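You operate a simulated robot arm through the tools that you are given. There is no shell and no other tool. Be economical: measure what you need, move in short steps, check, and stop when the job is done.

You run a simulated two-armed robot. Do the job below in one go: nothing can be reset, and whatever is moved stays where it is left.

TASK
Wet the pink cloth, wring it out, wipe off the juice stain and hang the cloth on the red peg.
Fine: wet it in the rinse bowl, wipe while it is damp; the other cloths, levers, tap, spout and pump stay. What is to be rubbed or washed off counts as gone when no trace of it is left.

Only the result counts: the job must be done as asked and must still hold three seconds after the hand-in. Knocking over, shifting, dropping, spilling or breaking anything else fails it. Flat cloth is picked up by pressing the open fingertips on it (5 to 10 N) and closing them slowly along it; thin cloth reads only 2 to 8 mm in the jaws.

THE ROBOT
Two 7-joint arms with two-finger parallel grippers on one trunk, on a base that drives. Base frame: it is fixed to the floor where the robot stands at the start and does not move with it; the origin is under the middle of the robot, x ahead of it, y to its left, z up. Units: cm, degrees, N and s.
The left shoulder is at the start at [5, 16.1, 117.3], the right one opposite. With the tool pointing down near the work surface each hand reaches from about 24 to 68 cm from the robot's upright axis, wherever it stands, measured 20 degrees to its own side. Places, roughly: blue drain lever [30, 70, 80]; juice stain [50, -50, 90]; red peg of the drying rack [80, 20, 120]; red tap lever [80, 50, 100]; rinse bowl [60, 60, 80]; sink spout [70, 80, 110]; soap pump [80, 120, 110]; yellow drain lever [30, 110, 80]. Payload 3.43 kg a hand.
The tool frame of a hand sits at the grasp point between the pads (the TCP): z along the fingers, y along the line on which they close. The tips reach 3 cm beyond it. Largest opening 9.4 cm; finger width 2.8, thickness 1; the body of the gripper, 5 by 9.6 cm, starts 5.5 cm behind the TCP.
Orientation is told as [roll, pitch, yaw] about the base's x, y, z axes, in that order, counted from this pose: with the fingers straight down and closing along the base's y, the tool's x points along the base's -x, its y along +y and its z along -z.

THE INTERFACE
- The arms move only by the tool play_rows. It takes "left_rows", "right_rows" or both (then of equal length, played together; a hand with none holds still); each is a list of rows, each an object of numbers (a shift or turn left out is 0, a gripper value left out holds the last): "tx", "ty", "tz": the shift along the tool's x, y, z in m; "rx", "ry", "rz": the turn, a rotation vector about the tool's x, y, z in degrees; "grip": the finger opening in m, from 0 to 0.094. In form: [{"tx": .., "ty": .., "tz": .., "rx": .., "ry": .., "rz": .., "grip": ..}, ...]. A call has 1 to 20 rows; each row shifts and turns the commanded pose from where the row before left it, along the tool's axes as they then stand. A row lasts 0.2 s, in which the tool goes at most 5 cm and 8.6 degrees; a call with a longer step from one row to the next is refused whole, and so is a gripper value outside its range. Where a pose cannot be reached the arm comes as near as it can. A force on the tool above 40 N (or 10 N above the force at the start of the call, whichever is more), or a blocked arm, ends the call early, and 0.2 s more pass. The fingers move at their own pace (about 4.5 cm/s each) and stop on an object; they squeeze with about 25 N. The grip force told is the motor's: it shows also when the fingers shut on nothing. Time passes only in rows, and 0.2 s behind the last, so rows that do not move let the fingers close. It gives the time, the measured TCP pose, the force on the tool (base axes), the opening and the grip force at its end, in the units of the frame above (readings bear some noise), with the torque about the TCP (base axes, N m) and any sound that the robot's microphone picked up.
- Cameras (640 x 400 px; columns grow to the right, rows downward): "scene" is now at [13.03, 2.11, 133.93]; the picture's right is [0.23, -0.97, 0.00], its down [-0.14, -0.03, -0.99] and it looks along [0.96, 0.23, -0.14] (base axes); focal length 214 px, centre (320, 200). "left" rides on the left gripper at [7.6, -1.4, -10.3] in its tool frame; the picture's right is [0.18, 0.98, 0.00], its down [-0.75, 0.14, -0.64] and it looks along [-0.63, 0.12, 0.77] (tool axes); focal length 243 px, centre (320, 200). "right" rides on the right gripper at [7.6, 1.4, -10.3] in its tool frame; the picture's right is [-0.18, 0.98, 0.00], its down [-0.75, -0.14, -0.64] and it looks along [-0.63, -0.12, 0.77] (tool axes); focal length 243 px, centre (320, 200). There is no depth. A picture from a camera that has moved, and an enlarged one, comes with that camera's place and axes in the base frame and with its lens.
- grab_frame(camera): a new picture of that camera. It takes no simulated time.
- move_column(by): slides the trunk up (or, below 0, down) by that many cm; the arms and the scene camera ride with it, the base frame stays. It gives what a move gives, with no picture.
- base_move(legs): drives the robot by 1 to 6 legs, each [ahead, left, turn to the left] in cm, cm and degrees, along the robot's own axes; the way and the turn of a leg run together, so that a leg with both is an arc; at most 150 cm and 180 degrees a leg. The arms and the cameras ride along, it lands a little off, and it stops where it bumps. It gives what a move gives.
- pan_tilt(pan, tilt): turns the head with the scene camera to pan (to the left, within 80 degrees either way) and tilt (down, from -29 to 69), counted from straight ahead of the robot. It gives what a move gives.
- close_up(camera, box): a new picture of the part [left, top, right, bottom] of that camera's present view, enlarged. It takes no simulated time.
- hand_in(): hands the job in; it is judged then, once.

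Go step by step. Nothing tells you exact positions but the pictures and the camera data: compare them with the known pose of the tool, close in by small moves and look again before you grip or let go. The budget is 120 turns and 108 pictures, counting those below and the enlarged ones. Unless the task says otherwise, let go and move clear before handing in, and close with one line.

The tools are called after "Request:" as name(argument=value, ...) on one line, values as JSON. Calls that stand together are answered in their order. play_rows: Moves the arms, as the interface text tells. Its arguments: {"type":"object","properties":{"left_rows":{"type":"array"},"right_rows":{"type":"array"}},"required":[]} The other tools are called the same way: move_column (by) slides the trunk up or down; base_move (legs) drives the base; pan_tilt (pan, tilt) turns the head that bears the scene camera; grab_frame (camera) takes a picture; close_up (camera, box) takes an enlarged picture of a part of a camera's view; hand_in () hands the job in.

At the start:

```text
time: 0.0
left_tool_pos: [30.21, 17.08, 138.98]
left_tcp_rot: [-0.1, 0.0, 0.0]
left_contact_force: [-0.3, -0.6, 0.7]
left_wrist_torque: [0.01, 0.05, -0.01]
left_finger_gap: 9.38
left_gripper_force: 0.1
right_tool_pos: [33.19, -9.93, 136.04]
right_tcp_rot: [0.0, -0.1, 0.0]
right_contact_force: [-0.4, -0.5, 0.3]
right_wrist_torque: [0.0, 0.02, 0.04]
right_finger_gap: 9.39
right_gripper_force: 0.0
trunk travel left (down, up): [-20.0, 6.7]
robot x, y, heading: [-0.48, 0.16, 0.3]
head pan, tilt: [13.2, 8.1]
```

scene: 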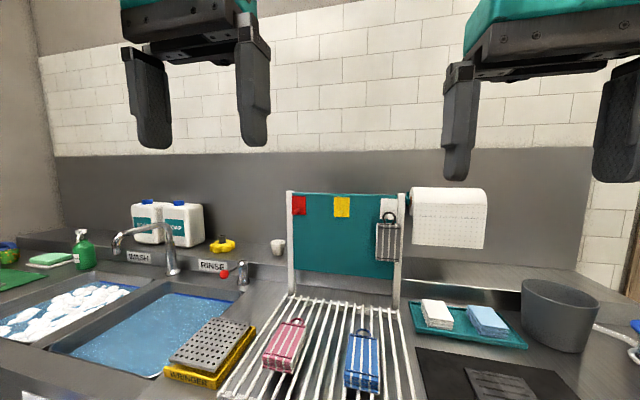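
right: 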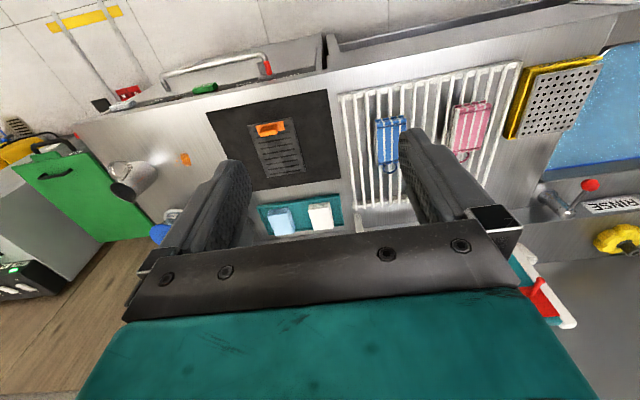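
left: 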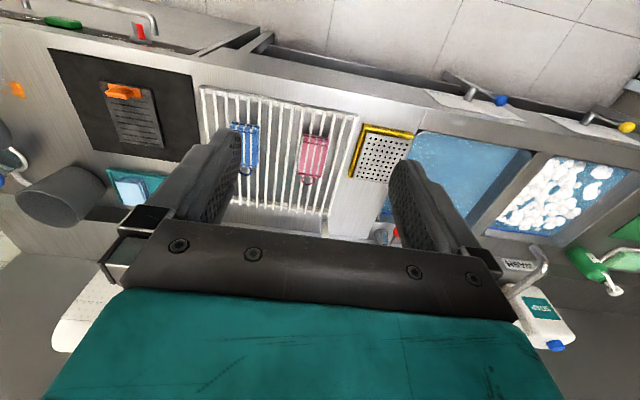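

I see the counter with a pink striped cloth on the rack, a rinse bowl, a wringer, and a board with red, yellow and white pegs. First I look closer at the cloth, the pegs and the stain.

Request:
close_up(camera="scene", box=[150, 280, 410, 400])

Request:
close_up(camera="scene", box=[270, 180, 430, 280])

Request:
pan_tilt(pan=-40, tilt=40)

Request:
grab_frame(camera="scene")

Request:
pan_tilt(pan=20, tilt=45)

Request:
grab_frame(camera="scene")

```text
2.46 times, centred on (280, 340) of scene
camera zoom: at [13.03, 2.11, 133.93], right [0.23, -0.97, 0.0], down [-0.14, -0.03, -0.99], along [0.96, 0.23, -0.14], focal length 528 px, centre (418, -145)
```

zoom: 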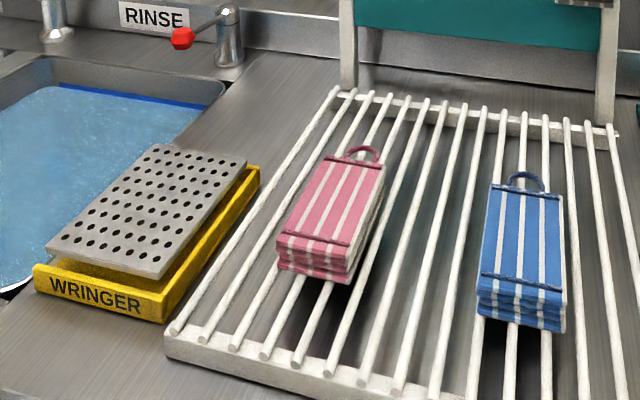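

```text
4.00 times, centred on (350, 230) of scene
camera zoom: at [13.03, 2.11, 133.93], right [0.23, -0.97, 0.0], down [-0.14, -0.03, -0.99], along [0.96, 0.23, -0.14], focal length 858 px, centre (200, 80)
```

zoom: 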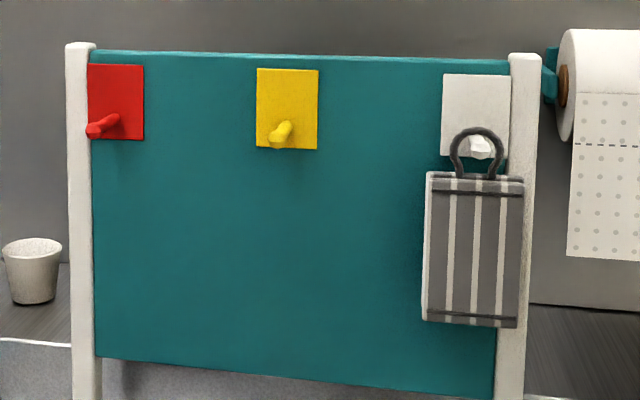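

```text
time: 1.2
left_tool_pos: [30.26, 17.05, 138.94]
left_tcp_rot: [0.0, 0.0, 0.0]
left_contact_force: [-0.4, 0.3, 0.6]
left_wrist_torque: [0.01, 0.0, -0.01]
left_finger_gap: 9.38
left_gripper_force: 0.0
right_tool_pos: [33.38, -10.02, 135.93]
right_tcp_rot: [0.0, 0.1, -0.1]
right_contact_force: [18.1, -20.3, -10.7]
right_wrist_torque: [2.02, 0.95, 1.64]
right_finger_gap: 9.41
right_gripper_force: 0.1
trunk travel left (down, up): [-20.0, 6.7]
robot x, y, heading: [-0.36, 0.01, 0.2]
head pan, tilt: [-40.0, 40.0]
```

```text
102 pictures are left
camera scene: at [11.02, -5.4, 129.73], right [-0.61, -0.79, 0.0], down [-0.45, 0.34, -0.83], along [0.66, -0.5, -0.56], focal length 214 px, centre (320, 200)
```

scene: 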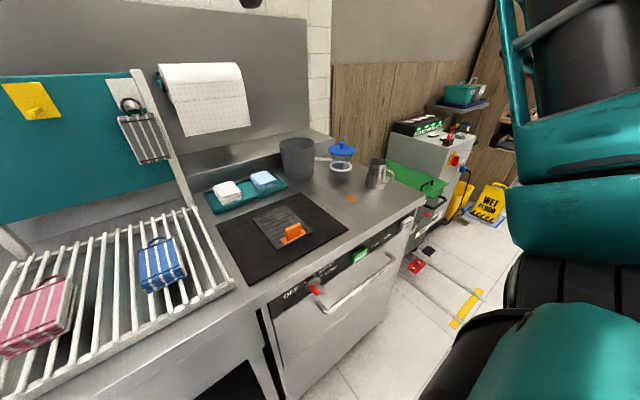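

```text
time: 2.5
left_tool_pos: [30.08, 16.99, 138.99]
left_tcp_rot: [0.0, 0.0, 0.0]
left_contact_force: [0.0, 0.1, 0.3]
left_wrist_torque: [0.0, 0.0, 0.02]
left_finger_gap: 9.4
left_gripper_force: 0.0
right_tool_pos: [33.07, -9.96, 136.02]
right_tcp_rot: [0.1, -0.1, 0.1]
right_contact_force: [0.0, -0.4, 0.5]
right_wrist_torque: [0.01, -0.04, 0.01]
right_finger_gap: 9.4
right_gripper_force: 0.0
trunk travel left (down, up): [-20.0, 6.7]
robot x, y, heading: [0.27, 0.07, -0.0]
head pan, tilt: [20.0, 45.0]
```

```text
101 pictures are left
camera scene: at [11.64, 2.76, 128.13], right [0.34, -0.94, 0.0], down [-0.66, -0.24, -0.71], along [0.66, 0.24, -0.71], focal length 214 px, centre (320, 200)
```

scene: 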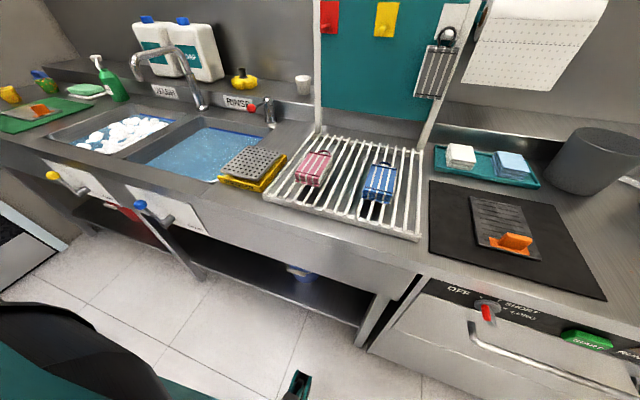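

The pink cloth is about [51,19,96], the wringer about [47,34,96] and the juice stain about [52.5,-50,90]. I bring the left hand over the cloth for a closer look.

Request:
play_rows(left_rows=[{"tx": -0.025, "ty": 0.004, "tz": 0.03}, {"tx": -0.025, "ty": 0.004, "tz": 0.03}, {"tx": -0.025, "ty": 0.004, "tz": 0.03}, {"tx": -0.025, "ty": 0.004, "tz": 0.03}, {"tx": -0.025, "ty": 0.004, "tz": 0.03}, {"tz": 0.04}, {"tz": 0.04}])

Request:
grab_frame(camera="left")

Request:
grab_frame(camera="scene")

```text
time: 4.1
left_tool_pos: [42.74, 18.99, 115.84]
left_tcp_rot: [0.1, 0.0, 0.1]
left_contact_force: [0.9, -0.2, -0.1]
left_wrist_torque: [0.03, -0.02, 0.05]
left_finger_gap: 9.37
left_gripper_force: 0.2
right_tool_pos: [33.22, -10.06, 136.01]
right_tcp_rot: [0.0, 0.0, 0.0]
right_contact_force: [0.6, 0.4, 0.3]
right_wrist_torque: [0.01, 0.02, 0.0]
right_finger_gap: 9.4
right_gripper_force: 0.1
trunk travel left (down, up): [-20.0, 6.7]
robot x, y, heading: [-0.14, -0.09, -0.0]
head pan, tilt: [20.0, 45.0]
```

```text
100 pictures are left
camera left: at [34.99, 17.61, 126.07], right [-0.18, 0.98, 0.0], down [0.75, 0.14, 0.64], along [0.63, 0.12, -0.77], focal length 243 px, centre (320, 200)
```

left: 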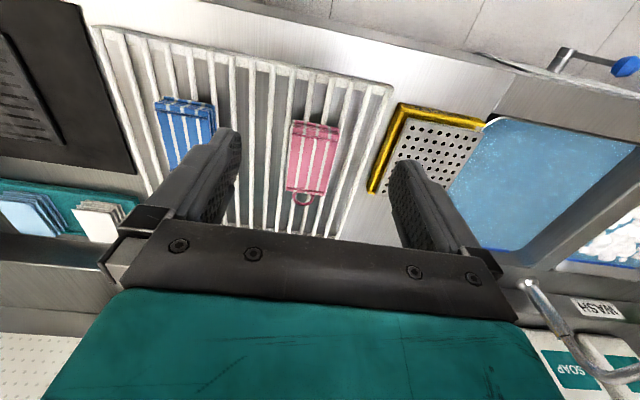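

```text
99 pictures are left
camera scene: at [11.69, 2.79, 128.12], right [0.34, -0.94, 0.0], down [-0.66, -0.24, -0.71], along [0.66, 0.24, -0.71], focal length 214 px, centre (320, 200)
```

scene: 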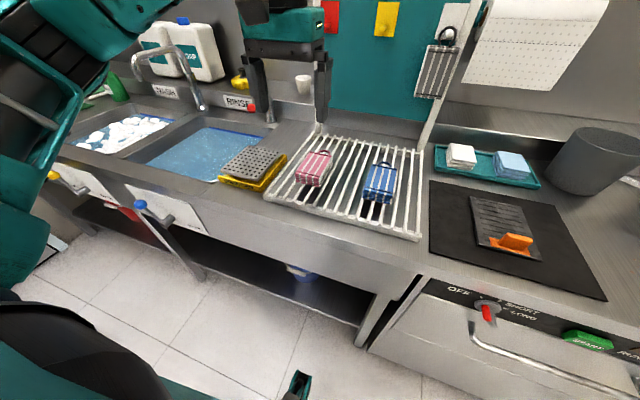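

The pink cloth's centre triangulates to about [52, 19.7, 96.5]. I zoom in on the cloth and the wringer.

Request:
close_up(camera="left", box=[240, 90, 400, 240])

Request:
close_up(camera="left", box=[360, 90, 520, 200])

Request:
close_up(camera="scene", box=[200, 130, 400, 230])

```text
2.67 times, centred on (320, 165) of left
camera zoom: at [34.99, 17.61, 126.07], right [-0.18, 0.98, 0.0], down [0.75, 0.14, 0.64], along [0.63, 0.12, -0.77], focal length 647 px, centre (320, 293)
```

zoom: 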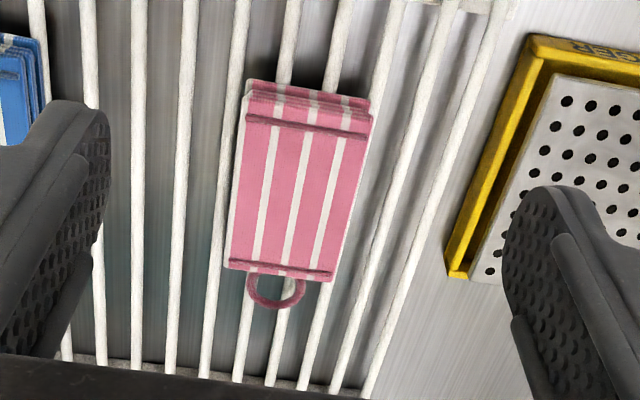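

```text
3.64 times, centred on (440, 145) of left
camera zoom: at [34.99, 17.61, 126.07], right [-0.18, 0.98, 0.0], down [0.75, 0.14, 0.64], along [0.63, 0.12, -0.77], focal length 882 px, centre (-116, 400)
```

zoom: 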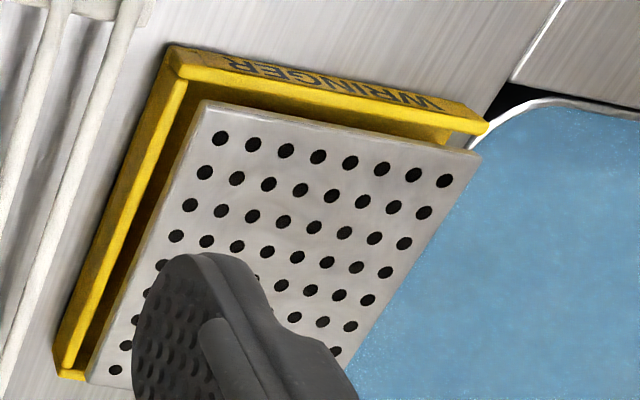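

```text
3.20 times, centred on (300, 180) of scene
camera zoom: at [11.69, 2.79, 128.12], right [0.34, -0.94, 0.0], down [-0.66, -0.24, -0.71], along [0.66, 0.24, -0.71], focal length 686 px, centre (384, 264)
```

zoom: 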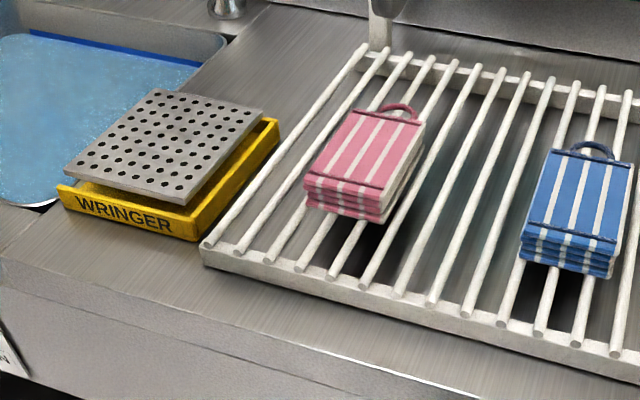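

The top face of the cloth spans x 49–58 and y 16.6–22.8 at z 96.5, square to the base, with the loop at its far end. I move above its centre and check.

Request:
play_rows(left_rows=[{"tx": -0.035, "ty": 0.003, "tz": 0.02}, {"tx": -0.035, "ty": 0.002, "tz": 0.02}, {"tx": -0.03, "ty": 0.002, "tz": 0.03}, {"tz": 0.03}, {"tz": 0.02}, {}])

Request:
grab_frame(camera="left")

Request:
close_up(camera="scene", box=[220, 60, 420, 220])

```text
time: 5.5
left_tool_pos: [52.61, 19.67, 104.05]
left_tcp_rot: [0.0, 0.0, 0.1]
left_contact_force: [0.4, -0.1, -0.2]
left_wrist_torque: [0.0, 0.03, 0.02]
left_finger_gap: 9.42
left_gripper_force: 0.0
right_tool_pos: [33.13, -9.99, 135.97]
right_tcp_rot: [-0.1, 0.0, 0.0]
right_contact_force: [0.0, 0.4, 0.0]
right_wrist_torque: [-0.01, 0.0, 0.0]
right_finger_gap: 9.38
right_gripper_force: 0.1
trunk travel left (down, up): [-20.0, 6.7]
robot x, y, heading: [-0.23, 0.37, -0.1]
head pan, tilt: [20.0, 45.0]
```

```text
95 pictures are left
camera left: at [44.93, 18.36, 114.37], right [-0.18, 0.98, 0.0], down [0.75, 0.14, 0.64], along [0.63, 0.12, -0.77], focal length 243 px, centre (320, 200)
```

left: 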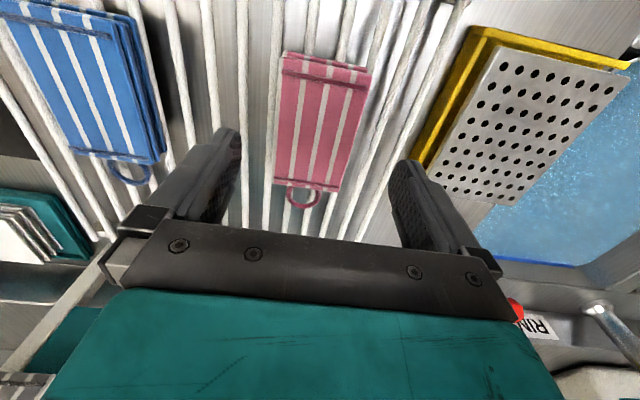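

```text
2.50 times, centred on (320, 140) of scene
camera zoom: at [11.64, 2.77, 128.13], right [0.34, -0.94, 0.0], down [-0.66, -0.24, -0.71], along [0.66, 0.24, -0.71], focal length 536 px, centre (320, 350)
```

zoom: 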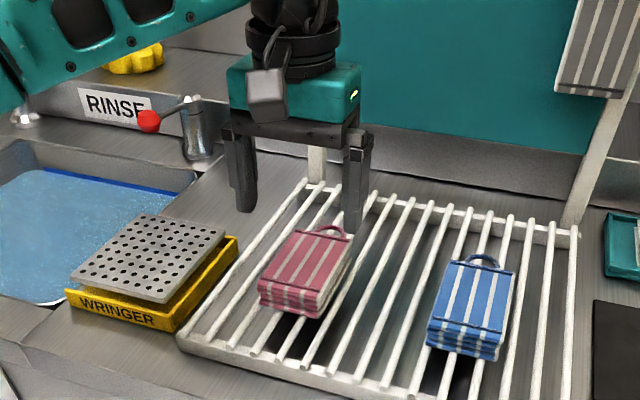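

The views agree, so I lower the open fingers around the cloth's sides, watching the force.

Request:
play_rows(left_rows=[{"tx": -0.005, "tz": 0.02}, {"tz": 0.02}, {"tz": 0.015}, {"tz": 0.012}, {}])

Request:
grab_frame(camera="left")

Request:
close_up(camera="scene", box=[240, 100, 400, 220])

```text
time: 6.7
left_tool_pos: [53.03, 19.77, 97.39]
left_tcp_rot: [0.0, 0.0, 0.0]
left_contact_force: [0.3, -0.3, 0.5]
left_wrist_torque: [-0.03, 0.0, 0.01]
left_finger_gap: 9.4
left_gripper_force: 0.1
right_tool_pos: [33.31, -10.02, 135.97]
right_tcp_rot: [0.0, 0.1, 0.0]
right_contact_force: [-1.1, 0.1, -0.1]
right_wrist_torque: [0.02, 0.0, -0.02]
right_finger_gap: 9.41
right_gripper_force: 0.0
trunk travel left (down, up): [-20.0, 6.7]
robot x, y, heading: [0.5, 0.3, -0.2]
head pan, tilt: [20.0, 45.0]
```

```text
93 pictures are left
camera left: at [45.34, 18.36, 107.48], right [-0.18, 0.98, 0.0], down [0.75, 0.14, 0.64], along [0.63, 0.12, -0.77], focal length 243 px, centre (320, 200)
```

left: 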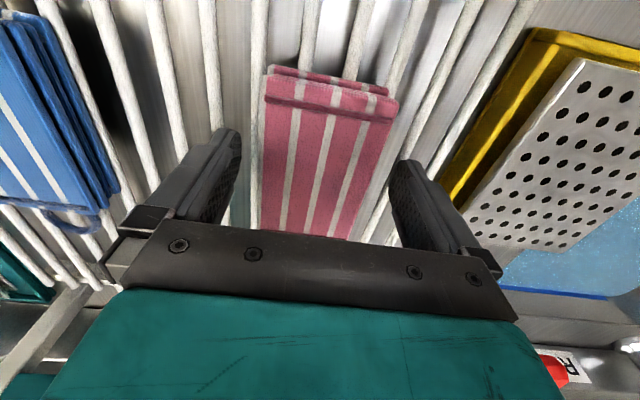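

```text
3.33 times, centred on (320, 160) of scene
camera zoom: at [11.65, 2.77, 128.13], right [0.34, -0.94, 0.0], down [-0.66, -0.24, -0.71], along [0.66, 0.24, -0.71], focal length 715 px, centre (320, 333)
```

zoom: 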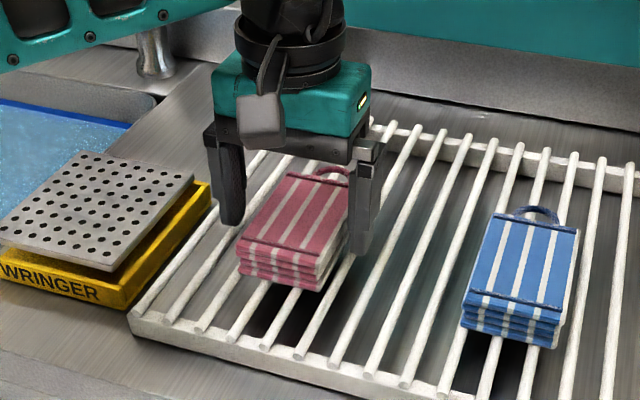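

The fingers straddle the cloth with the tips about 2 cm below its top, so I close them.

Request:
play_rows(left_rows=[{"grip": 0.07}, {"grip": 0.06}, {"grip": 0.05}, {"grip": 0.04}, {"grip": 0.03}, {"grip": 0.03}])

Request:
close_up(camera="scene", box=[240, 100, 400, 220])

```text
time: 8.1
left_tool_pos: [53.07, 19.68, 97.25]
left_tcp_rot: [0.0, 0.0, 0.0]
left_contact_force: [0.3, -0.2, 1.6]
left_wrist_torque: [0.01, 0.01, -0.02]
left_finger_gap: 6.68
left_gripper_force: 25.1
right_tool_pos: [33.2, -10.02, 136.03]
right_tcp_rot: [0.1, 0.0, -0.1]
right_contact_force: [0.0, -0.1, 0.0]
right_wrist_torque: [0.0, 0.02, 0.0]
right_finger_gap: 9.39
right_gripper_force: 0.0
trunk travel left (down, up): [-20.0, 6.7]
robot x, y, heading: [0.26, 0.03, 0.1]
head pan, tilt: [20.0, 45.0]
```

```text
3.33 times, centred on (320, 160) of scene
camera zoom: at [11.65, 2.77, 128.13], right [0.34, -0.94, 0.0], down [-0.66, -0.24, -0.71], along [0.66, 0.24, -0.71], focal length 715 px, centre (320, 333)
```

zoom: 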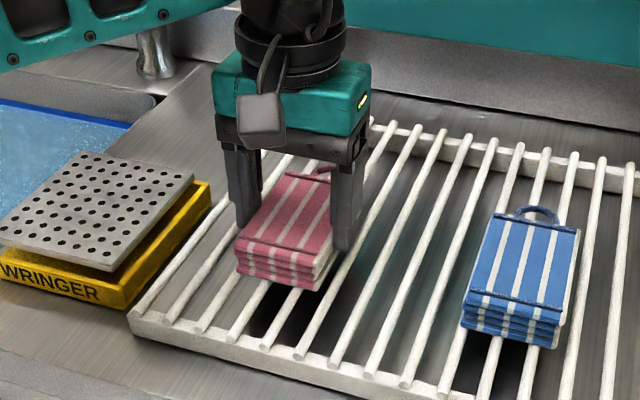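

The cloth is held at 6.7 cm. I lift it and check.

Request:
play_rows(left_rows=[{"tz": -0.01}, {"tz": -0.03}, {"tz": -0.04}, {"tz": -0.04}, {"tz": -0.04}, {}])

Request:
grab_frame(camera="scene")

Request:
grab_frame(camera="left")

```text
time: 9.5
left_tool_pos: [53.08, 19.76, 113.25]
left_tcp_rot: [0.1, 0.0, 0.0]
left_contact_force: [-0.7, 1.2, 0.3]
left_wrist_torque: [-0.03, 0.0, -0.03]
left_finger_gap: 3.02
left_gripper_force: 0.1
right_tool_pos: [33.18, -10.03, 135.95]
right_tcp_rot: [0.0, 0.0, 0.1]
right_contact_force: [0.2, -0.3, -0.5]
right_wrist_torque: [0.02, 0.03, -0.04]
right_finger_gap: 9.4
right_gripper_force: 0.1
trunk travel left (down, up): [-20.0, 6.7]
robot x, y, heading: [0.17, -0.13, 0.2]
head pan, tilt: [20.0, 45.0]
```

```text
90 pictures are left
camera scene: at [11.67, 2.79, 128.12], right [0.34, -0.94, 0.0], down [-0.66, -0.24, -0.71], along [0.66, 0.24, -0.71], focal length 214 px, centre (320, 200)
```

scene: 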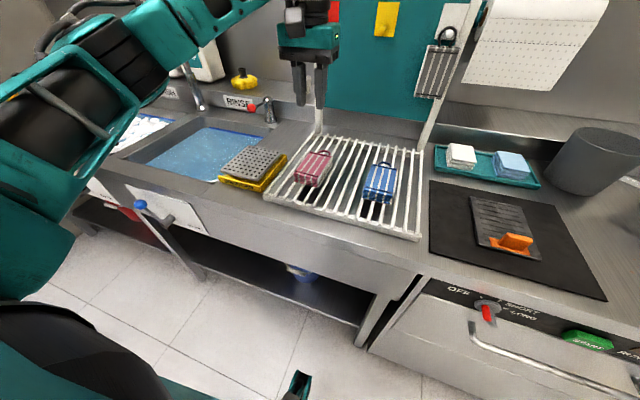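

```text
89 pictures are left
camera left: at [45.41, 18.43, 123.64], right [-0.18, 0.98, 0.0], down [0.75, 0.14, 0.64], along [0.63, 0.12, -0.77], focal length 243 px, centre (320, 200)
```

left: 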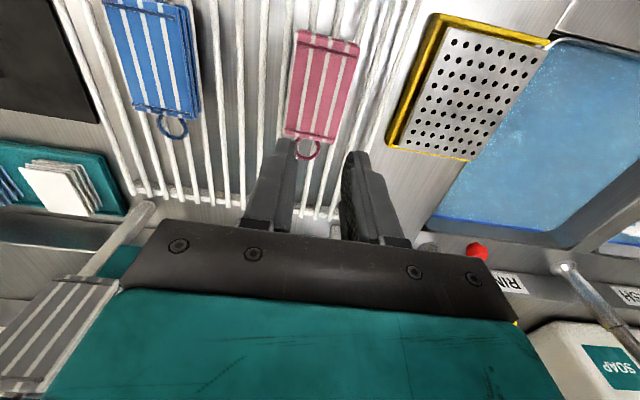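

The cloth slid out of the side grip and stayed in place. I will pinch it from above as the task hints: half-open fingertips pressed on the top, then closed slowly.

Request:
play_rows(left_rows=[{"tz": 0.04, "grip": 0.038}, {"tz": 0.04}, {"tz": 0.03}, {"tz": 0.015}, {"tz": 0.008}, {}])

Request:
close_up(camera="scene", box=[240, 100, 400, 220])

Request:
grab_frame(camera="left")

```text
time: 10.9
left_tool_pos: [53.02, 19.84, 99.84]
left_tcp_rot: [0.0, 0.0, 0.0]
left_contact_force: [-0.2, 0.6, -0.2]
left_wrist_torque: [-0.02, -0.01, 0.01]
left_finger_gap: 3.8
left_gripper_force: 0.1
right_tool_pos: [33.13, -10.04, 135.93]
right_tcp_rot: [0.0, 0.0, 0.0]
right_contact_force: [-0.2, 0.1, -0.5]
right_wrist_torque: [0.04, -0.05, -0.04]
right_finger_gap: 9.43
right_gripper_force: 0.0
trunk travel left (down, up): [-20.0, 6.7]
robot x, y, heading: [-0.19, 0.1, -0.2]
head pan, tilt: [20.0, 45.0]
```

```text
3.33 times, centred on (320, 160) of scene
camera zoom: at [11.65, 2.77, 128.13], right [0.34, -0.94, 0.0], down [-0.66, -0.24, -0.71], along [0.66, 0.24, -0.71], focal length 715 px, centre (320, 333)
```

zoom: 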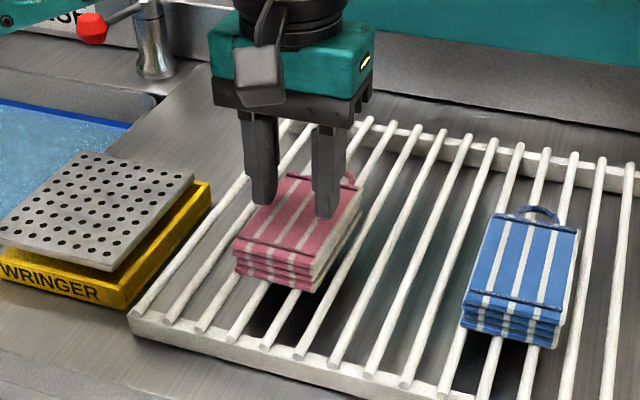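

```text
87 pictures are left
camera left: at [45.38, 18.32, 110.09], right [-0.18, 0.98, 0.0], down [0.75, 0.14, 0.64], along [0.63, 0.12, -0.77], focal length 243 px, centre (320, 200)
```

left: 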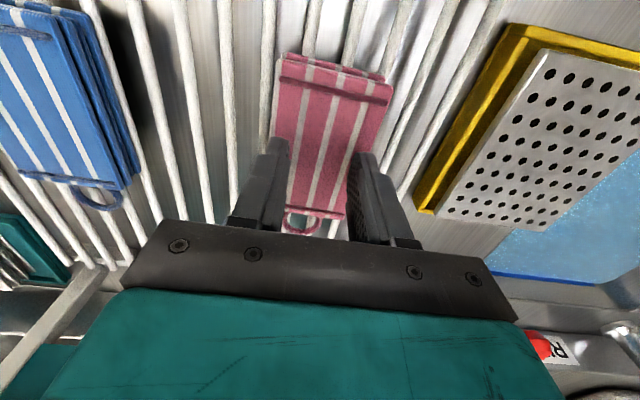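

The fingertips are just above the cloth, so I lower in small steps to contact.

Request:
play_rows(left_rows=[{"tz": 0.003}, {"tz": 0.003}, {}])

```text
time: 11.7
left_tool_pos: [53.13, 19.72, 99.36]
left_tcp_rot: [-0.1, 0.0, 0.1]
left_contact_force: [-0.2, -0.5, -1.2]
left_wrist_torque: [-0.01, -0.04, 0.03]
left_finger_gap: 3.83
left_gripper_force: 0.1
right_tool_pos: [33.19, -10.02, 135.9]
right_tcp_rot: [0.0, 0.0, 0.0]
right_contact_force: [-0.4, -0.2, -0.2]
right_wrist_torque: [0.0, -0.03, -0.02]
right_finger_gap: 9.38
right_gripper_force: 0.0
trunk travel left (down, up): [-20.0, 6.7]
robot x, y, heading: [0.11, 0.28, 0.1]
head pan, tilt: [20.0, 45.0]
```

Request:
play_rows(left_rows=[{"tz": 0.003}, {"tz": 0.002}, {}])

```text
time: 12.5
left_tool_pos: [53.2, 19.65, 99.05]
left_tcp_rot: [-0.1, -0.2, 0.0]
left_contact_force: [0.2, 0.1, 12.0]
left_wrist_torque: [0.06, 0.06, -0.02]
left_finger_gap: 3.8
left_gripper_force: 0.0
right_tool_pos: [33.12, -9.94, 136.02]
right_tcp_rot: [0.1, -0.1, 0.0]
right_contact_force: [0.3, -0.2, 0.3]
right_wrist_torque: [0.05, 0.0, -0.01]
right_finger_gap: 9.41
right_gripper_force: 0.0
trunk travel left (down, up): [-20.0, 6.7]
robot x, y, heading: [-0.02, 0.0, 0.1]
head pan, tilt: [20.0, 45.0]
```

Contact is at 12 N with the tips at about z 96. I ease off slightly and close slowly.

Request:
play_rows(left_rows=[{"tz": -0.001}, {"grip": 0.034}, {"grip": 0.03}, {"grip": 0.026}, {"grip": 0.022}, {"grip": 0.018}, {"grip": 0.014}, {"grip": 0.01}, {"grip": 0.006}, {"grip": 0.002}, {"grip": 0.0}, {}, {}])

Request:
close_up(camera="scene", box=[240, 100, 400, 220])

```text
time: 15.3
left_tool_pos: [52.99, 19.82, 98.94]
left_tcp_rot: [0.0, -0.1, 0.0]
left_contact_force: [-1.1, 0.3, 13.7]
left_wrist_torque: [-0.02, 0.05, -0.01]
left_finger_gap: 0.01
left_gripper_force: 25.2
right_tool_pos: [33.12, -10.15, 136.04]
right_tcp_rot: [0.0, -0.1, -0.1]
right_contact_force: [-0.4, -1.3, -0.1]
right_wrist_torque: [-0.02, 0.02, 0.02]
right_finger_gap: 9.42
right_gripper_force: 0.1
trunk travel left (down, up): [-20.0, 6.7]
robot x, y, heading: [0.23, -0.03, 0.2]
head pan, tilt: [20.0, 45.0]
```

```text
3.33 times, centred on (320, 160) of scene
camera zoom: at [11.53, 2.73, 128.14], right [0.34, -0.94, 0.0], down [-0.66, -0.24, -0.71], along [0.67, 0.24, -0.71], focal length 715 px, centre (320, 333)
```

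zoom: 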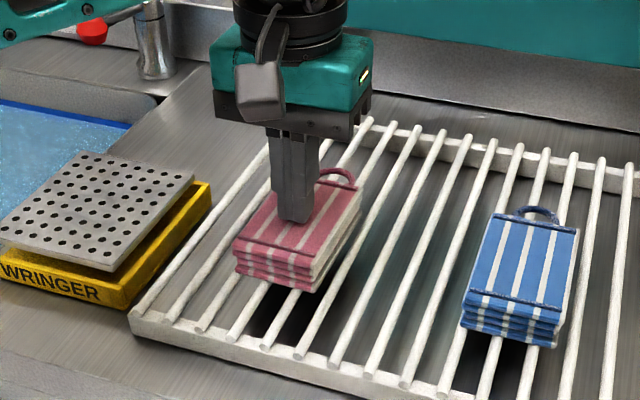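

The fingers shut on nothing, so the pack behaves as a firm block. I go back to a side grip, but deeper, with the tips just above the bars.

Request:
play_rows(left_rows=[{"tz": -0.025}, {"grip": 0.094}, {}, {}, {"tz": 0.02}, {"tz": 0.015}, {"tz": 0.008}, {"tz": 0.004}, {}])

```text
time: 17.3
left_tool_pos: [53.13, 19.76, 96.64]
left_tcp_rot: [0.0, -0.1, 0.0]
left_contact_force: [0.0, 0.0, -0.3]
left_wrist_torque: [0.0, -0.02, 0.02]
left_finger_gap: 9.43
left_gripper_force: 0.0
right_tool_pos: [33.2, -10.06, 135.93]
right_tcp_rot: [0.0, 0.0, 0.0]
right_contact_force: [-0.3, -0.6, 0.3]
right_wrist_torque: [0.02, 0.04, 0.0]
right_finger_gap: 9.37
right_gripper_force: 0.1
trunk travel left (down, up): [-20.0, 6.7]
robot x, y, heading: [-0.05, 0.08, -0.0]
head pan, tilt: [20.0, 45.0]
```

Request:
play_rows(left_rows=[{"tz": 0.003}, {"tz": 0.003}, {}])

Request:
close_up(camera="scene", box=[260, 120, 380, 210])

```text
time: 18.1
left_tool_pos: [53.16, 19.86, 96.11]
left_tcp_rot: [0.0, 0.0, 0.0]
left_contact_force: [-0.1, 0.1, -0.6]
left_wrist_torque: [0.0, 0.02, 0.04]
left_finger_gap: 9.4
left_gripper_force: 0.1
right_tool_pos: [33.06, -9.93, 135.96]
right_tcp_rot: [0.1, 0.0, 0.1]
right_contact_force: [-0.3, 0.1, -0.1]
right_wrist_torque: [-0.02, 0.0, 0.02]
right_finger_gap: 9.42
right_gripper_force: 0.0
trunk travel left (down, up): [-20.0, 6.7]
robot x, y, heading: [-0.04, -0.11, 0.1]
head pan, tilt: [20.0, 45.0]
```

```text
4.44 times, centred on (320, 165) of scene
camera zoom: at [11.65, 2.77, 128.13], right [0.34, -0.94, 0.0], down [-0.66, -0.24, -0.71], along [0.66, 0.24, -0.71], focal length 953 px, centre (320, 356)
```

zoom: 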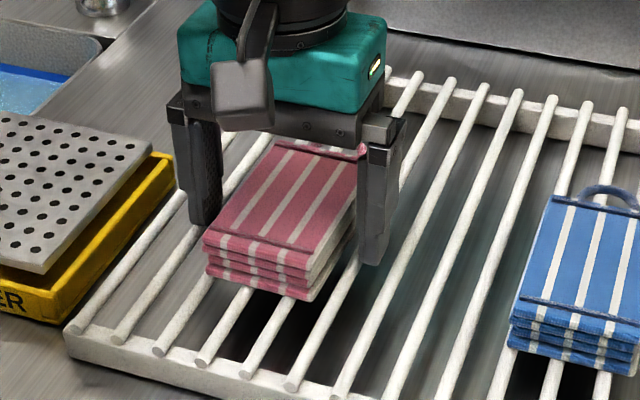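

The tips are at about z 93, nearly at the bottom of the pack. I close fully and lift slowly.

Request:
play_rows(left_rows=[{"grip": 0.07}, {"grip": 0.05}, {"grip": 0.03}, {"grip": 0.0}, {}, {}, {}])

Request:
play_rows(left_rows=[{"tz": -0.002}, {"tz": -0.003}, {"tz": -0.005}, {"tz": -0.005}, {}])

Request:
close_up(camera="scene", box=[260, 120, 380, 210])

```text
time: 19.7
left_tool_pos: [53.28, 19.93, 96.23]
left_tcp_rot: [0.1, 0.0, 0.1]
left_contact_force: [-0.7, -0.2, -0.4]
left_wrist_torque: [-0.05, 0.01, 0.0]
left_finger_gap: 7.21
left_gripper_force: 25.2
right_tool_pos: [33.24, -9.99, 135.96]
right_tcp_rot: [-0.1, -0.1, 0.0]
right_contact_force: [-0.4, -0.1, 0.6]
right_wrist_torque: [-0.01, -0.02, -0.01]
right_finger_gap: 9.39
right_gripper_force: 0.0
trunk travel left (down, up): [-20.0, 6.7]
robot x, y, heading: [-0.22, -0.17, 0.2]
head pan, tilt: [20.0, 45.0]
```

```text
time: 20.9
left_tool_pos: [53.18, 19.92, 97.66]
left_tcp_rot: [0.0, -0.1, 0.0]
left_contact_force: [0.2, -0.4, 0.0]
left_wrist_torque: [-0.01, 0.02, -0.02]
left_finger_gap: 7.2
left_gripper_force: 25.0
right_tool_pos: [33.21, -10.04, 136.0]
right_tcp_rot: [0.1, 0.1, 0.0]
right_contact_force: [-0.5, 0.4, 0.8]
right_wrist_torque: [-0.01, -0.01, 0.01]
right_finger_gap: 9.41
right_gripper_force: 0.0
trunk travel left (down, up): [-20.0, 6.7]
robot x, y, heading: [0.09, 0.17, -0.1]
head pan, tilt: [20.0, 45.0]
```

```text
4.44 times, centred on (320, 165) of scene
camera zoom: at [11.66, 2.77, 128.12], right [0.34, -0.94, 0.0], down [-0.66, -0.24, -0.71], along [0.66, 0.24, -0.71], focal length 953 px, centre (320, 356)
```

zoom: 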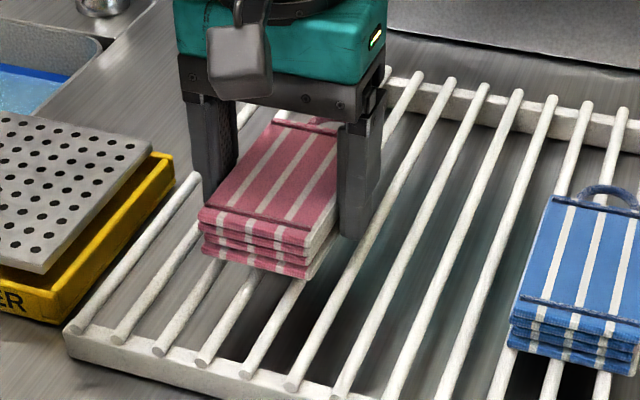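

The cloth now lifts with the hand at a 7.2 cm grip. I raise it gently to a safe height and look.

Request:
play_rows(left_rows=[{"tz": -0.01}, {"tz": -0.015}, {"tz": -0.02}, {"tz": -0.02}, {"tz": -0.02}, {"tz": -0.02}, {"tz": -0.01}, {}])

Request:
grab_frame(camera="scene")

Request:
grab_frame(camera="left")

```text
time: 22.7
left_tool_pos: [53.07, 19.73, 109.17]
left_tcp_rot: [0.0, 0.1, 0.0]
left_contact_force: [0.1, -0.4, -0.8]
left_wrist_torque: [0.02, 0.01, 0.04]
left_finger_gap: 7.19
left_gripper_force: 25.3
right_tool_pos: [33.16, -10.0, 136.09]
right_tcp_rot: [0.0, 0.1, 0.0]
right_contact_force: [1.0, -0.4, 0.1]
right_wrist_torque: [0.04, 0.02, 0.0]
right_finger_gap: 9.4
right_gripper_force: 0.1
trunk travel left (down, up): [-20.0, 6.7]
robot x, y, heading: [0.04, -0.04, -0.1]
head pan, tilt: [20.0, 45.0]
```

```text
83 pictures are left
camera scene: at [11.66, 2.77, 128.12], right [0.34, -0.94, 0.0], down [-0.66, -0.24, -0.71], along [0.66, 0.24, -0.71], focal length 214 px, centre (320, 200)
```

scene: 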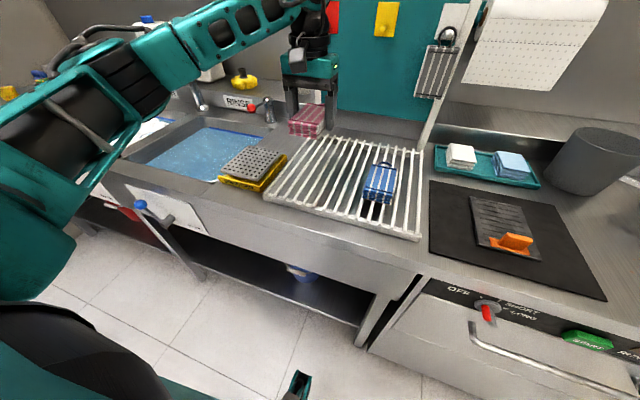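

```text
82 pictures are left
camera left: at [45.47, 18.4, 119.4], right [-0.18, 0.98, 0.0], down [0.75, 0.14, 0.64], along [0.63, 0.12, -0.77], focal length 243 px, centre (320, 200)
```

left: 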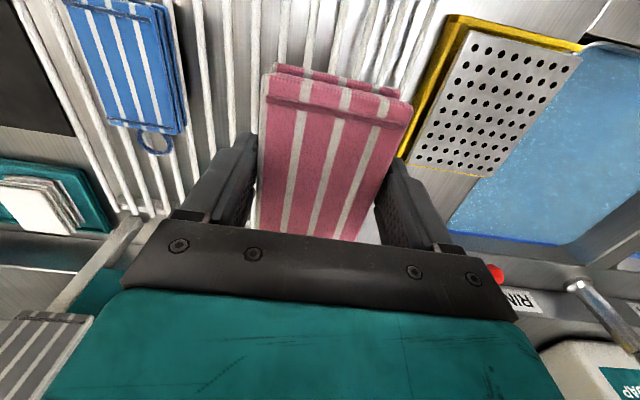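

The cloth is secure. I drive left so that the rinse bowl comes into reach.

Request:
base_move(legs=[[0, 28, 0]])

Request:
grab_frame(camera="scene")

Request:
grab_frame(camera="left")

```text
time: 25.8
left_tool_pos: [52.95, 48.32, 109.23]
left_tcp_rot: [0.0, -0.1, 0.3]
left_contact_force: [0.3, 0.1, -0.6]
left_wrist_torque: [0.01, -0.03, 0.02]
left_finger_gap: 7.17
left_gripper_force: 25.1
right_tool_pos: [33.2, 18.38, 135.96]
right_tcp_rot: [-0.1, -0.1, 0.3]
right_contact_force: [0.0, -0.2, 0.4]
right_wrist_torque: [-0.02, 0.02, 0.01]
right_finger_gap: 9.39
right_gripper_force: 0.0
trunk travel left (down, up): [-20.0, 6.7]
robot x, y, heading: [-0.23, 28.22, 0.2]
head pan, tilt: [20.0, 45.0]
```

```text
81 pictures are left
camera scene: at [11.57, 31.01, 128.12], right [0.35, -0.94, 0.0], down [-0.66, -0.25, -0.71], along [0.66, 0.25, -0.71], focal length 214 px, centre (320, 200)
```

scene: 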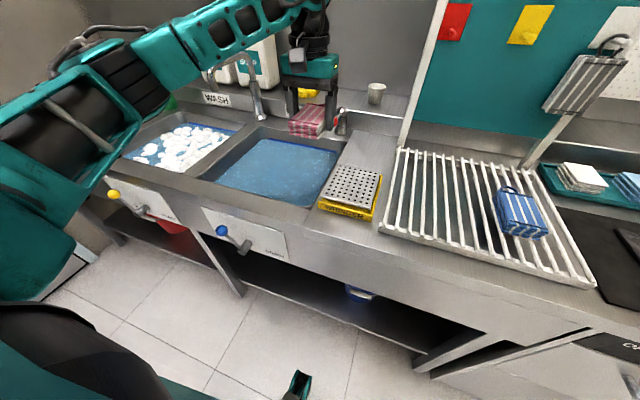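

```text
80 pictures are left
camera left: at [45.29, 46.81, 119.37], right [-0.19, 0.98, 0.0], down [0.75, 0.15, 0.64], along [0.63, 0.12, -0.77], focal length 243 px, centre (320, 200)
```

left: 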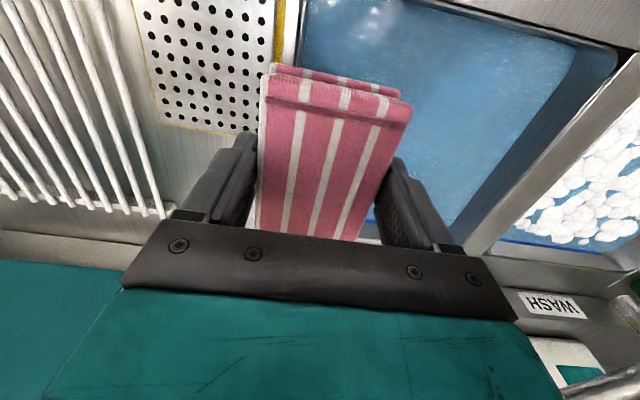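

The basin spans about x 46–72 and y 46–78. I move the cloth over its middle and start lowering.

Request:
play_rows(left_rows=[{"tx": -0.015, "ty": 0.03}, {"tx": -0.015, "ty": 0.03}, {"ty": 0.03}, {"tz": 0.03}, {"tz": 0.03}, {"tz": 0.03}, {"tz": 0.03}, {"tz": 0.03}, {}])

Request:
grab_frame(camera="scene")

Request:
grab_frame(camera="left")

```text
time: 27.8
left_tool_pos: [55.8, 57.36, 94.36]
left_tcp_rot: [0.1, 0.0, 0.3]
left_contact_force: [0.0, -0.2, 0.0]
left_wrist_torque: [0.01, 0.0, -0.01]
left_finger_gap: 7.17
left_gripper_force: 25.8
right_tool_pos: [33.28, 18.39, 136.08]
right_tcp_rot: [-0.1, 0.0, 0.3]
right_contact_force: [0.2, -0.2, 0.0]
right_wrist_torque: [-0.02, -0.01, 0.0]
right_finger_gap: 9.39
right_gripper_force: 0.1
trunk travel left (down, up): [-20.0, 6.7]
robot x, y, heading: [0.25, 27.73, 0.3]
head pan, tilt: [20.0, 45.0]
```

```text
79 pictures are left
camera scene: at [11.56, 30.98, 128.13], right [0.35, -0.94, 0.0], down [-0.66, -0.25, -0.71], along [0.66, 0.25, -0.71], focal length 214 px, centre (320, 200)
```

scene: 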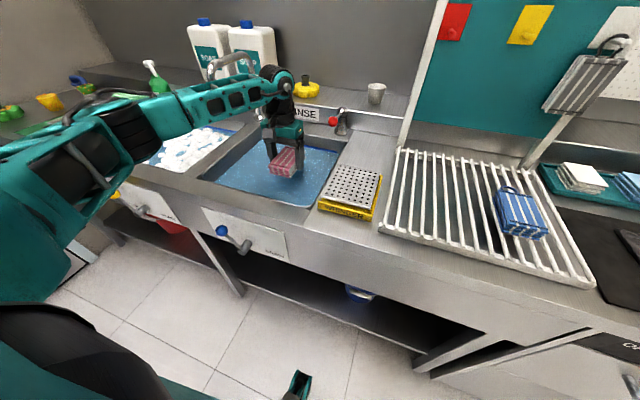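

```text
78 pictures are left
camera left: at [48.16, 55.94, 104.51], right [-0.19, 0.98, 0.0], down [0.75, 0.15, 0.64], along [0.63, 0.12, -0.77], focal length 243 px, centre (320, 200)
```

left: 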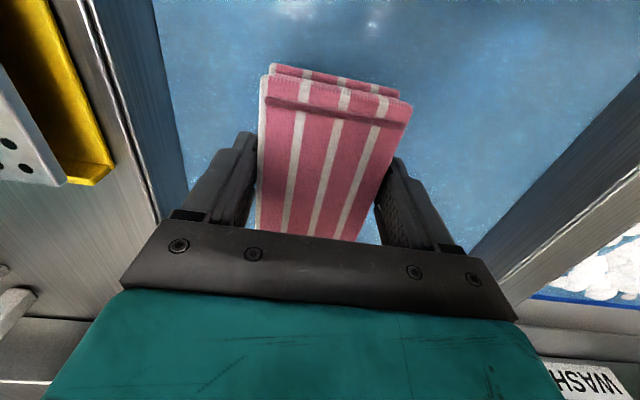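

The cloth is over the clear rinse water. I keep lowering in small steps.

Request:
play_rows(left_rows=[{"tz": 0.015}, {"tz": 0.015}, {"tz": 0.015}, {}])

Request:
close_up(camera="scene", box=[200, 110, 360, 220])

Request:
grab_frame(camera="left")

```text
time: 28.8
left_tool_pos: [55.79, 57.36, 89.71]
left_tcp_rot: [0.0, -0.1, 0.2]
left_contact_force: [0.5, 0.0, -0.7]
left_wrist_torque: [-0.01, 0.01, 0.01]
left_finger_gap: 7.16
left_gripper_force: 24.8
right_tool_pos: [33.17, 18.33, 135.99]
right_tcp_rot: [0.0, 0.0, 0.3]
right_contact_force: [1.5, -0.8, -0.3]
right_wrist_torque: [0.03, 0.01, 0.03]
right_finger_gap: 9.38
right_gripper_force: 0.0
trunk travel left (down, up): [-20.0, 6.7]
robot x, y, heading: [0.05, 27.75, 0.1]
head pan, tilt: [20.0, 45.0]
```

```text
3.64 times, centred on (280, 165) of scene
camera zoom: at [11.56, 30.98, 128.13], right [0.35, -0.94, 0.0], down [-0.66, -0.25, -0.71], along [0.66, 0.25, -0.71], focal length 780 px, centre (466, 327)
```

zoom: 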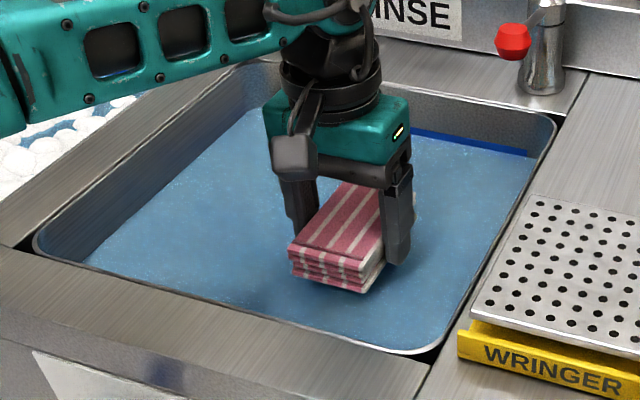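

```text
76 pictures are left
camera left: at [48.24, 55.9, 99.97], right [-0.19, 0.98, 0.0], down [0.75, 0.14, 0.64], along [0.63, 0.12, -0.77], focal length 243 px, centre (320, 200)
```

left: 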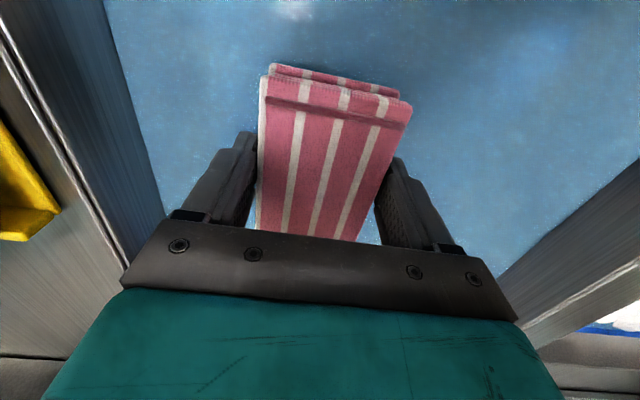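

It is still above the water, so I go further down.

Request:
play_rows(left_rows=[{"tz": 0.015}, {"tz": 0.015}, {"tz": 0.01}, {}])

Request:
close_up(camera="scene", box=[200, 110, 360, 220])

```text
time: 29.8
left_tool_pos: [55.72, 57.54, 85.65]
left_tcp_rot: [0.0, 0.0, 0.3]
left_contact_force: [-0.1, -0.1, -1.1]
left_wrist_torque: [-0.03, 0.02, 0.0]
left_finger_gap: 7.18
left_gripper_force: 25.1
right_tool_pos: [33.21, 18.3, 135.98]
right_tcp_rot: [0.0, 0.0, 0.3]
right_contact_force: [0.7, 0.2, 0.9]
right_wrist_torque: [0.02, 0.01, -0.03]
right_finger_gap: 9.39
right_gripper_force: 0.0
trunk travel left (down, up): [-20.0, 6.7]
robot x, y, heading: [-0.12, 28.09, 0.2]
head pan, tilt: [20.0, 45.0]
```

```text
3.64 times, centred on (280, 165) of scene
camera zoom: at [11.56, 30.99, 128.13], right [0.35, -0.94, 0.0], down [-0.66, -0.25, -0.71], along [0.66, 0.25, -0.71], focal length 780 px, centre (466, 327)
```

zoom: 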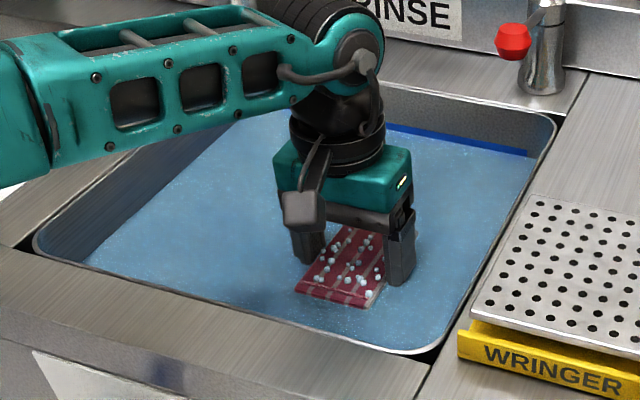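

The cloth is dark and dripping wet. I let it soak briefly, lift it a little and let it drip over the bowl.

Request:
play_rows(left_rows=[{}, {}, {}, {}, {"tz": -0.02}, {"tz": -0.02}, {"tz": -0.02}, {"tz": -0.02}, {"tz": -0.02}, {"tz": -0.02}, {}, {}, {}, {}, {}, {}, {}, {}])

Request:
grab_frame(camera="scene")

Request:
grab_frame(camera="left")

```text
time: 33.6
left_tool_pos: [56.03, 57.21, 97.54]
left_tcp_rot: [0.0, 0.0, 0.3]
left_contact_force: [0.4, 0.0, -0.5]
left_wrist_torque: [0.01, -0.03, 0.0]
left_finger_gap: 7.15
left_gripper_force: 24.9
right_tool_pos: [33.09, 18.34, 135.86]
right_tcp_rot: [0.0, 0.0, 0.3]
right_contact_force: [0.1, -0.2, 0.5]
right_wrist_torque: [0.0, 0.01, 0.0]
right_finger_gap: 9.4
right_gripper_force: 0.0
trunk travel left (down, up): [-20.0, 6.7]
robot x, y, heading: [-0.34, 28.15, 0.3]
head pan, tilt: [20.0, 45.0]
```

```text
74 pictures are left
camera scene: at [11.57, 30.99, 128.13], right [0.35, -0.94, 0.0], down [-0.66, -0.25, -0.71], along [0.66, 0.25, -0.71], focal length 214 px, centre (320, 200)
```

scene: 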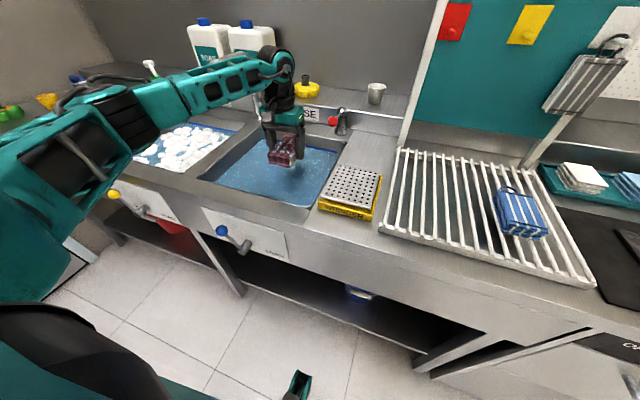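

```text
73 pictures are left
camera left: at [48.41, 55.69, 107.85], right [-0.19, 0.98, 0.0], down [0.75, 0.15, 0.64], along [0.63, 0.12, -0.77], focal length 243 px, centre (320, 200)
```

left: 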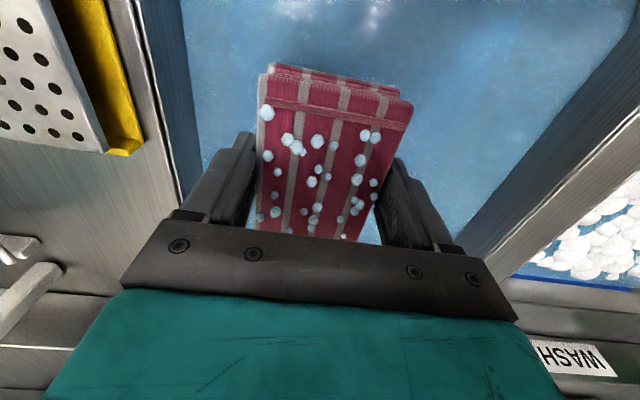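

The wringer's plate is centred about [52, 37, 94], roughly 13 by 10.5 cm. I carry the cloth over it.

Request:
play_rows(left_rows=[{"tz": -0.035}, {"tz": -0.03, "ty": -0.02}, {"ty": -0.045}, {"tx": 0.01, "ty": -0.045}, {"tx": 0.015, "ty": -0.045}, {"tx": 0.018, "ty": -0.043}, {"tz": 0.02}, {}])

Request:
grab_frame(camera="scene")

Request:
grab_frame(camera="left")

```text
time: 35.4
left_tool_pos: [51.46, 37.28, 102.07]
left_tcp_rot: [0.0, 0.0, 0.3]
left_contact_force: [0.0, 0.2, -0.2]
left_wrist_torque: [-0.02, 0.02, 0.0]
left_finger_gap: 7.16
left_gripper_force: 25.0
right_tool_pos: [33.05, 18.34, 136.03]
right_tcp_rot: [0.0, -0.1, 0.3]
right_contact_force: [0.3, 0.0, 0.3]
right_wrist_torque: [0.0, 0.02, -0.01]
right_finger_gap: 9.4
right_gripper_force: 0.0
trunk travel left (down, up): [-20.0, 6.7]
robot x, y, heading: [0.21, 28.47, 0.3]
head pan, tilt: [20.0, 45.0]
```

```text
72 pictures are left
camera scene: at [11.55, 30.96, 128.13], right [0.35, -0.94, 0.0], down [-0.66, -0.25, -0.71], along [0.66, 0.25, -0.71], focal length 214 px, centre (320, 200)
```

scene: 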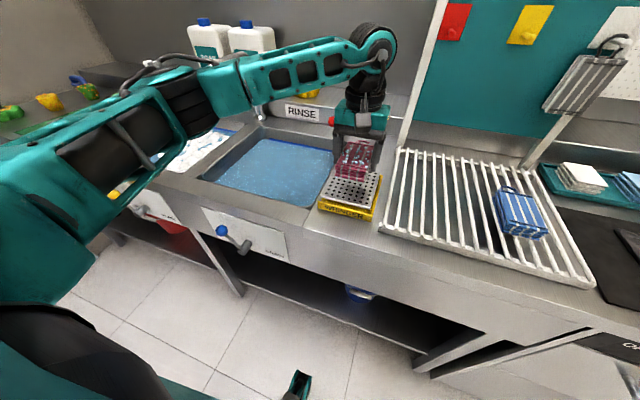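

```text
71 pictures are left
camera left: at [43.84, 35.91, 112.41], right [-0.19, 0.98, 0.0], down [0.75, 0.14, 0.64], along [0.63, 0.12, -0.77], focal length 243 px, centre (320, 200)
```

left: 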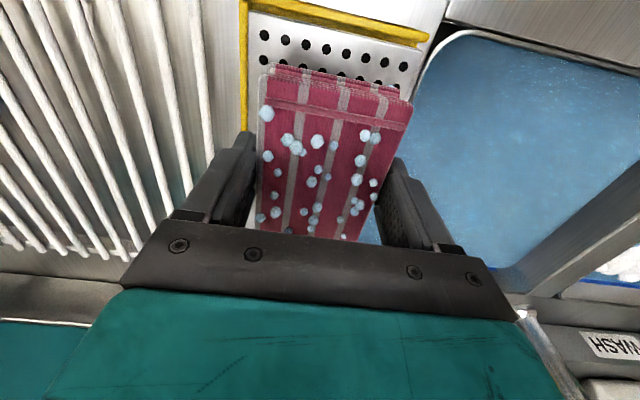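

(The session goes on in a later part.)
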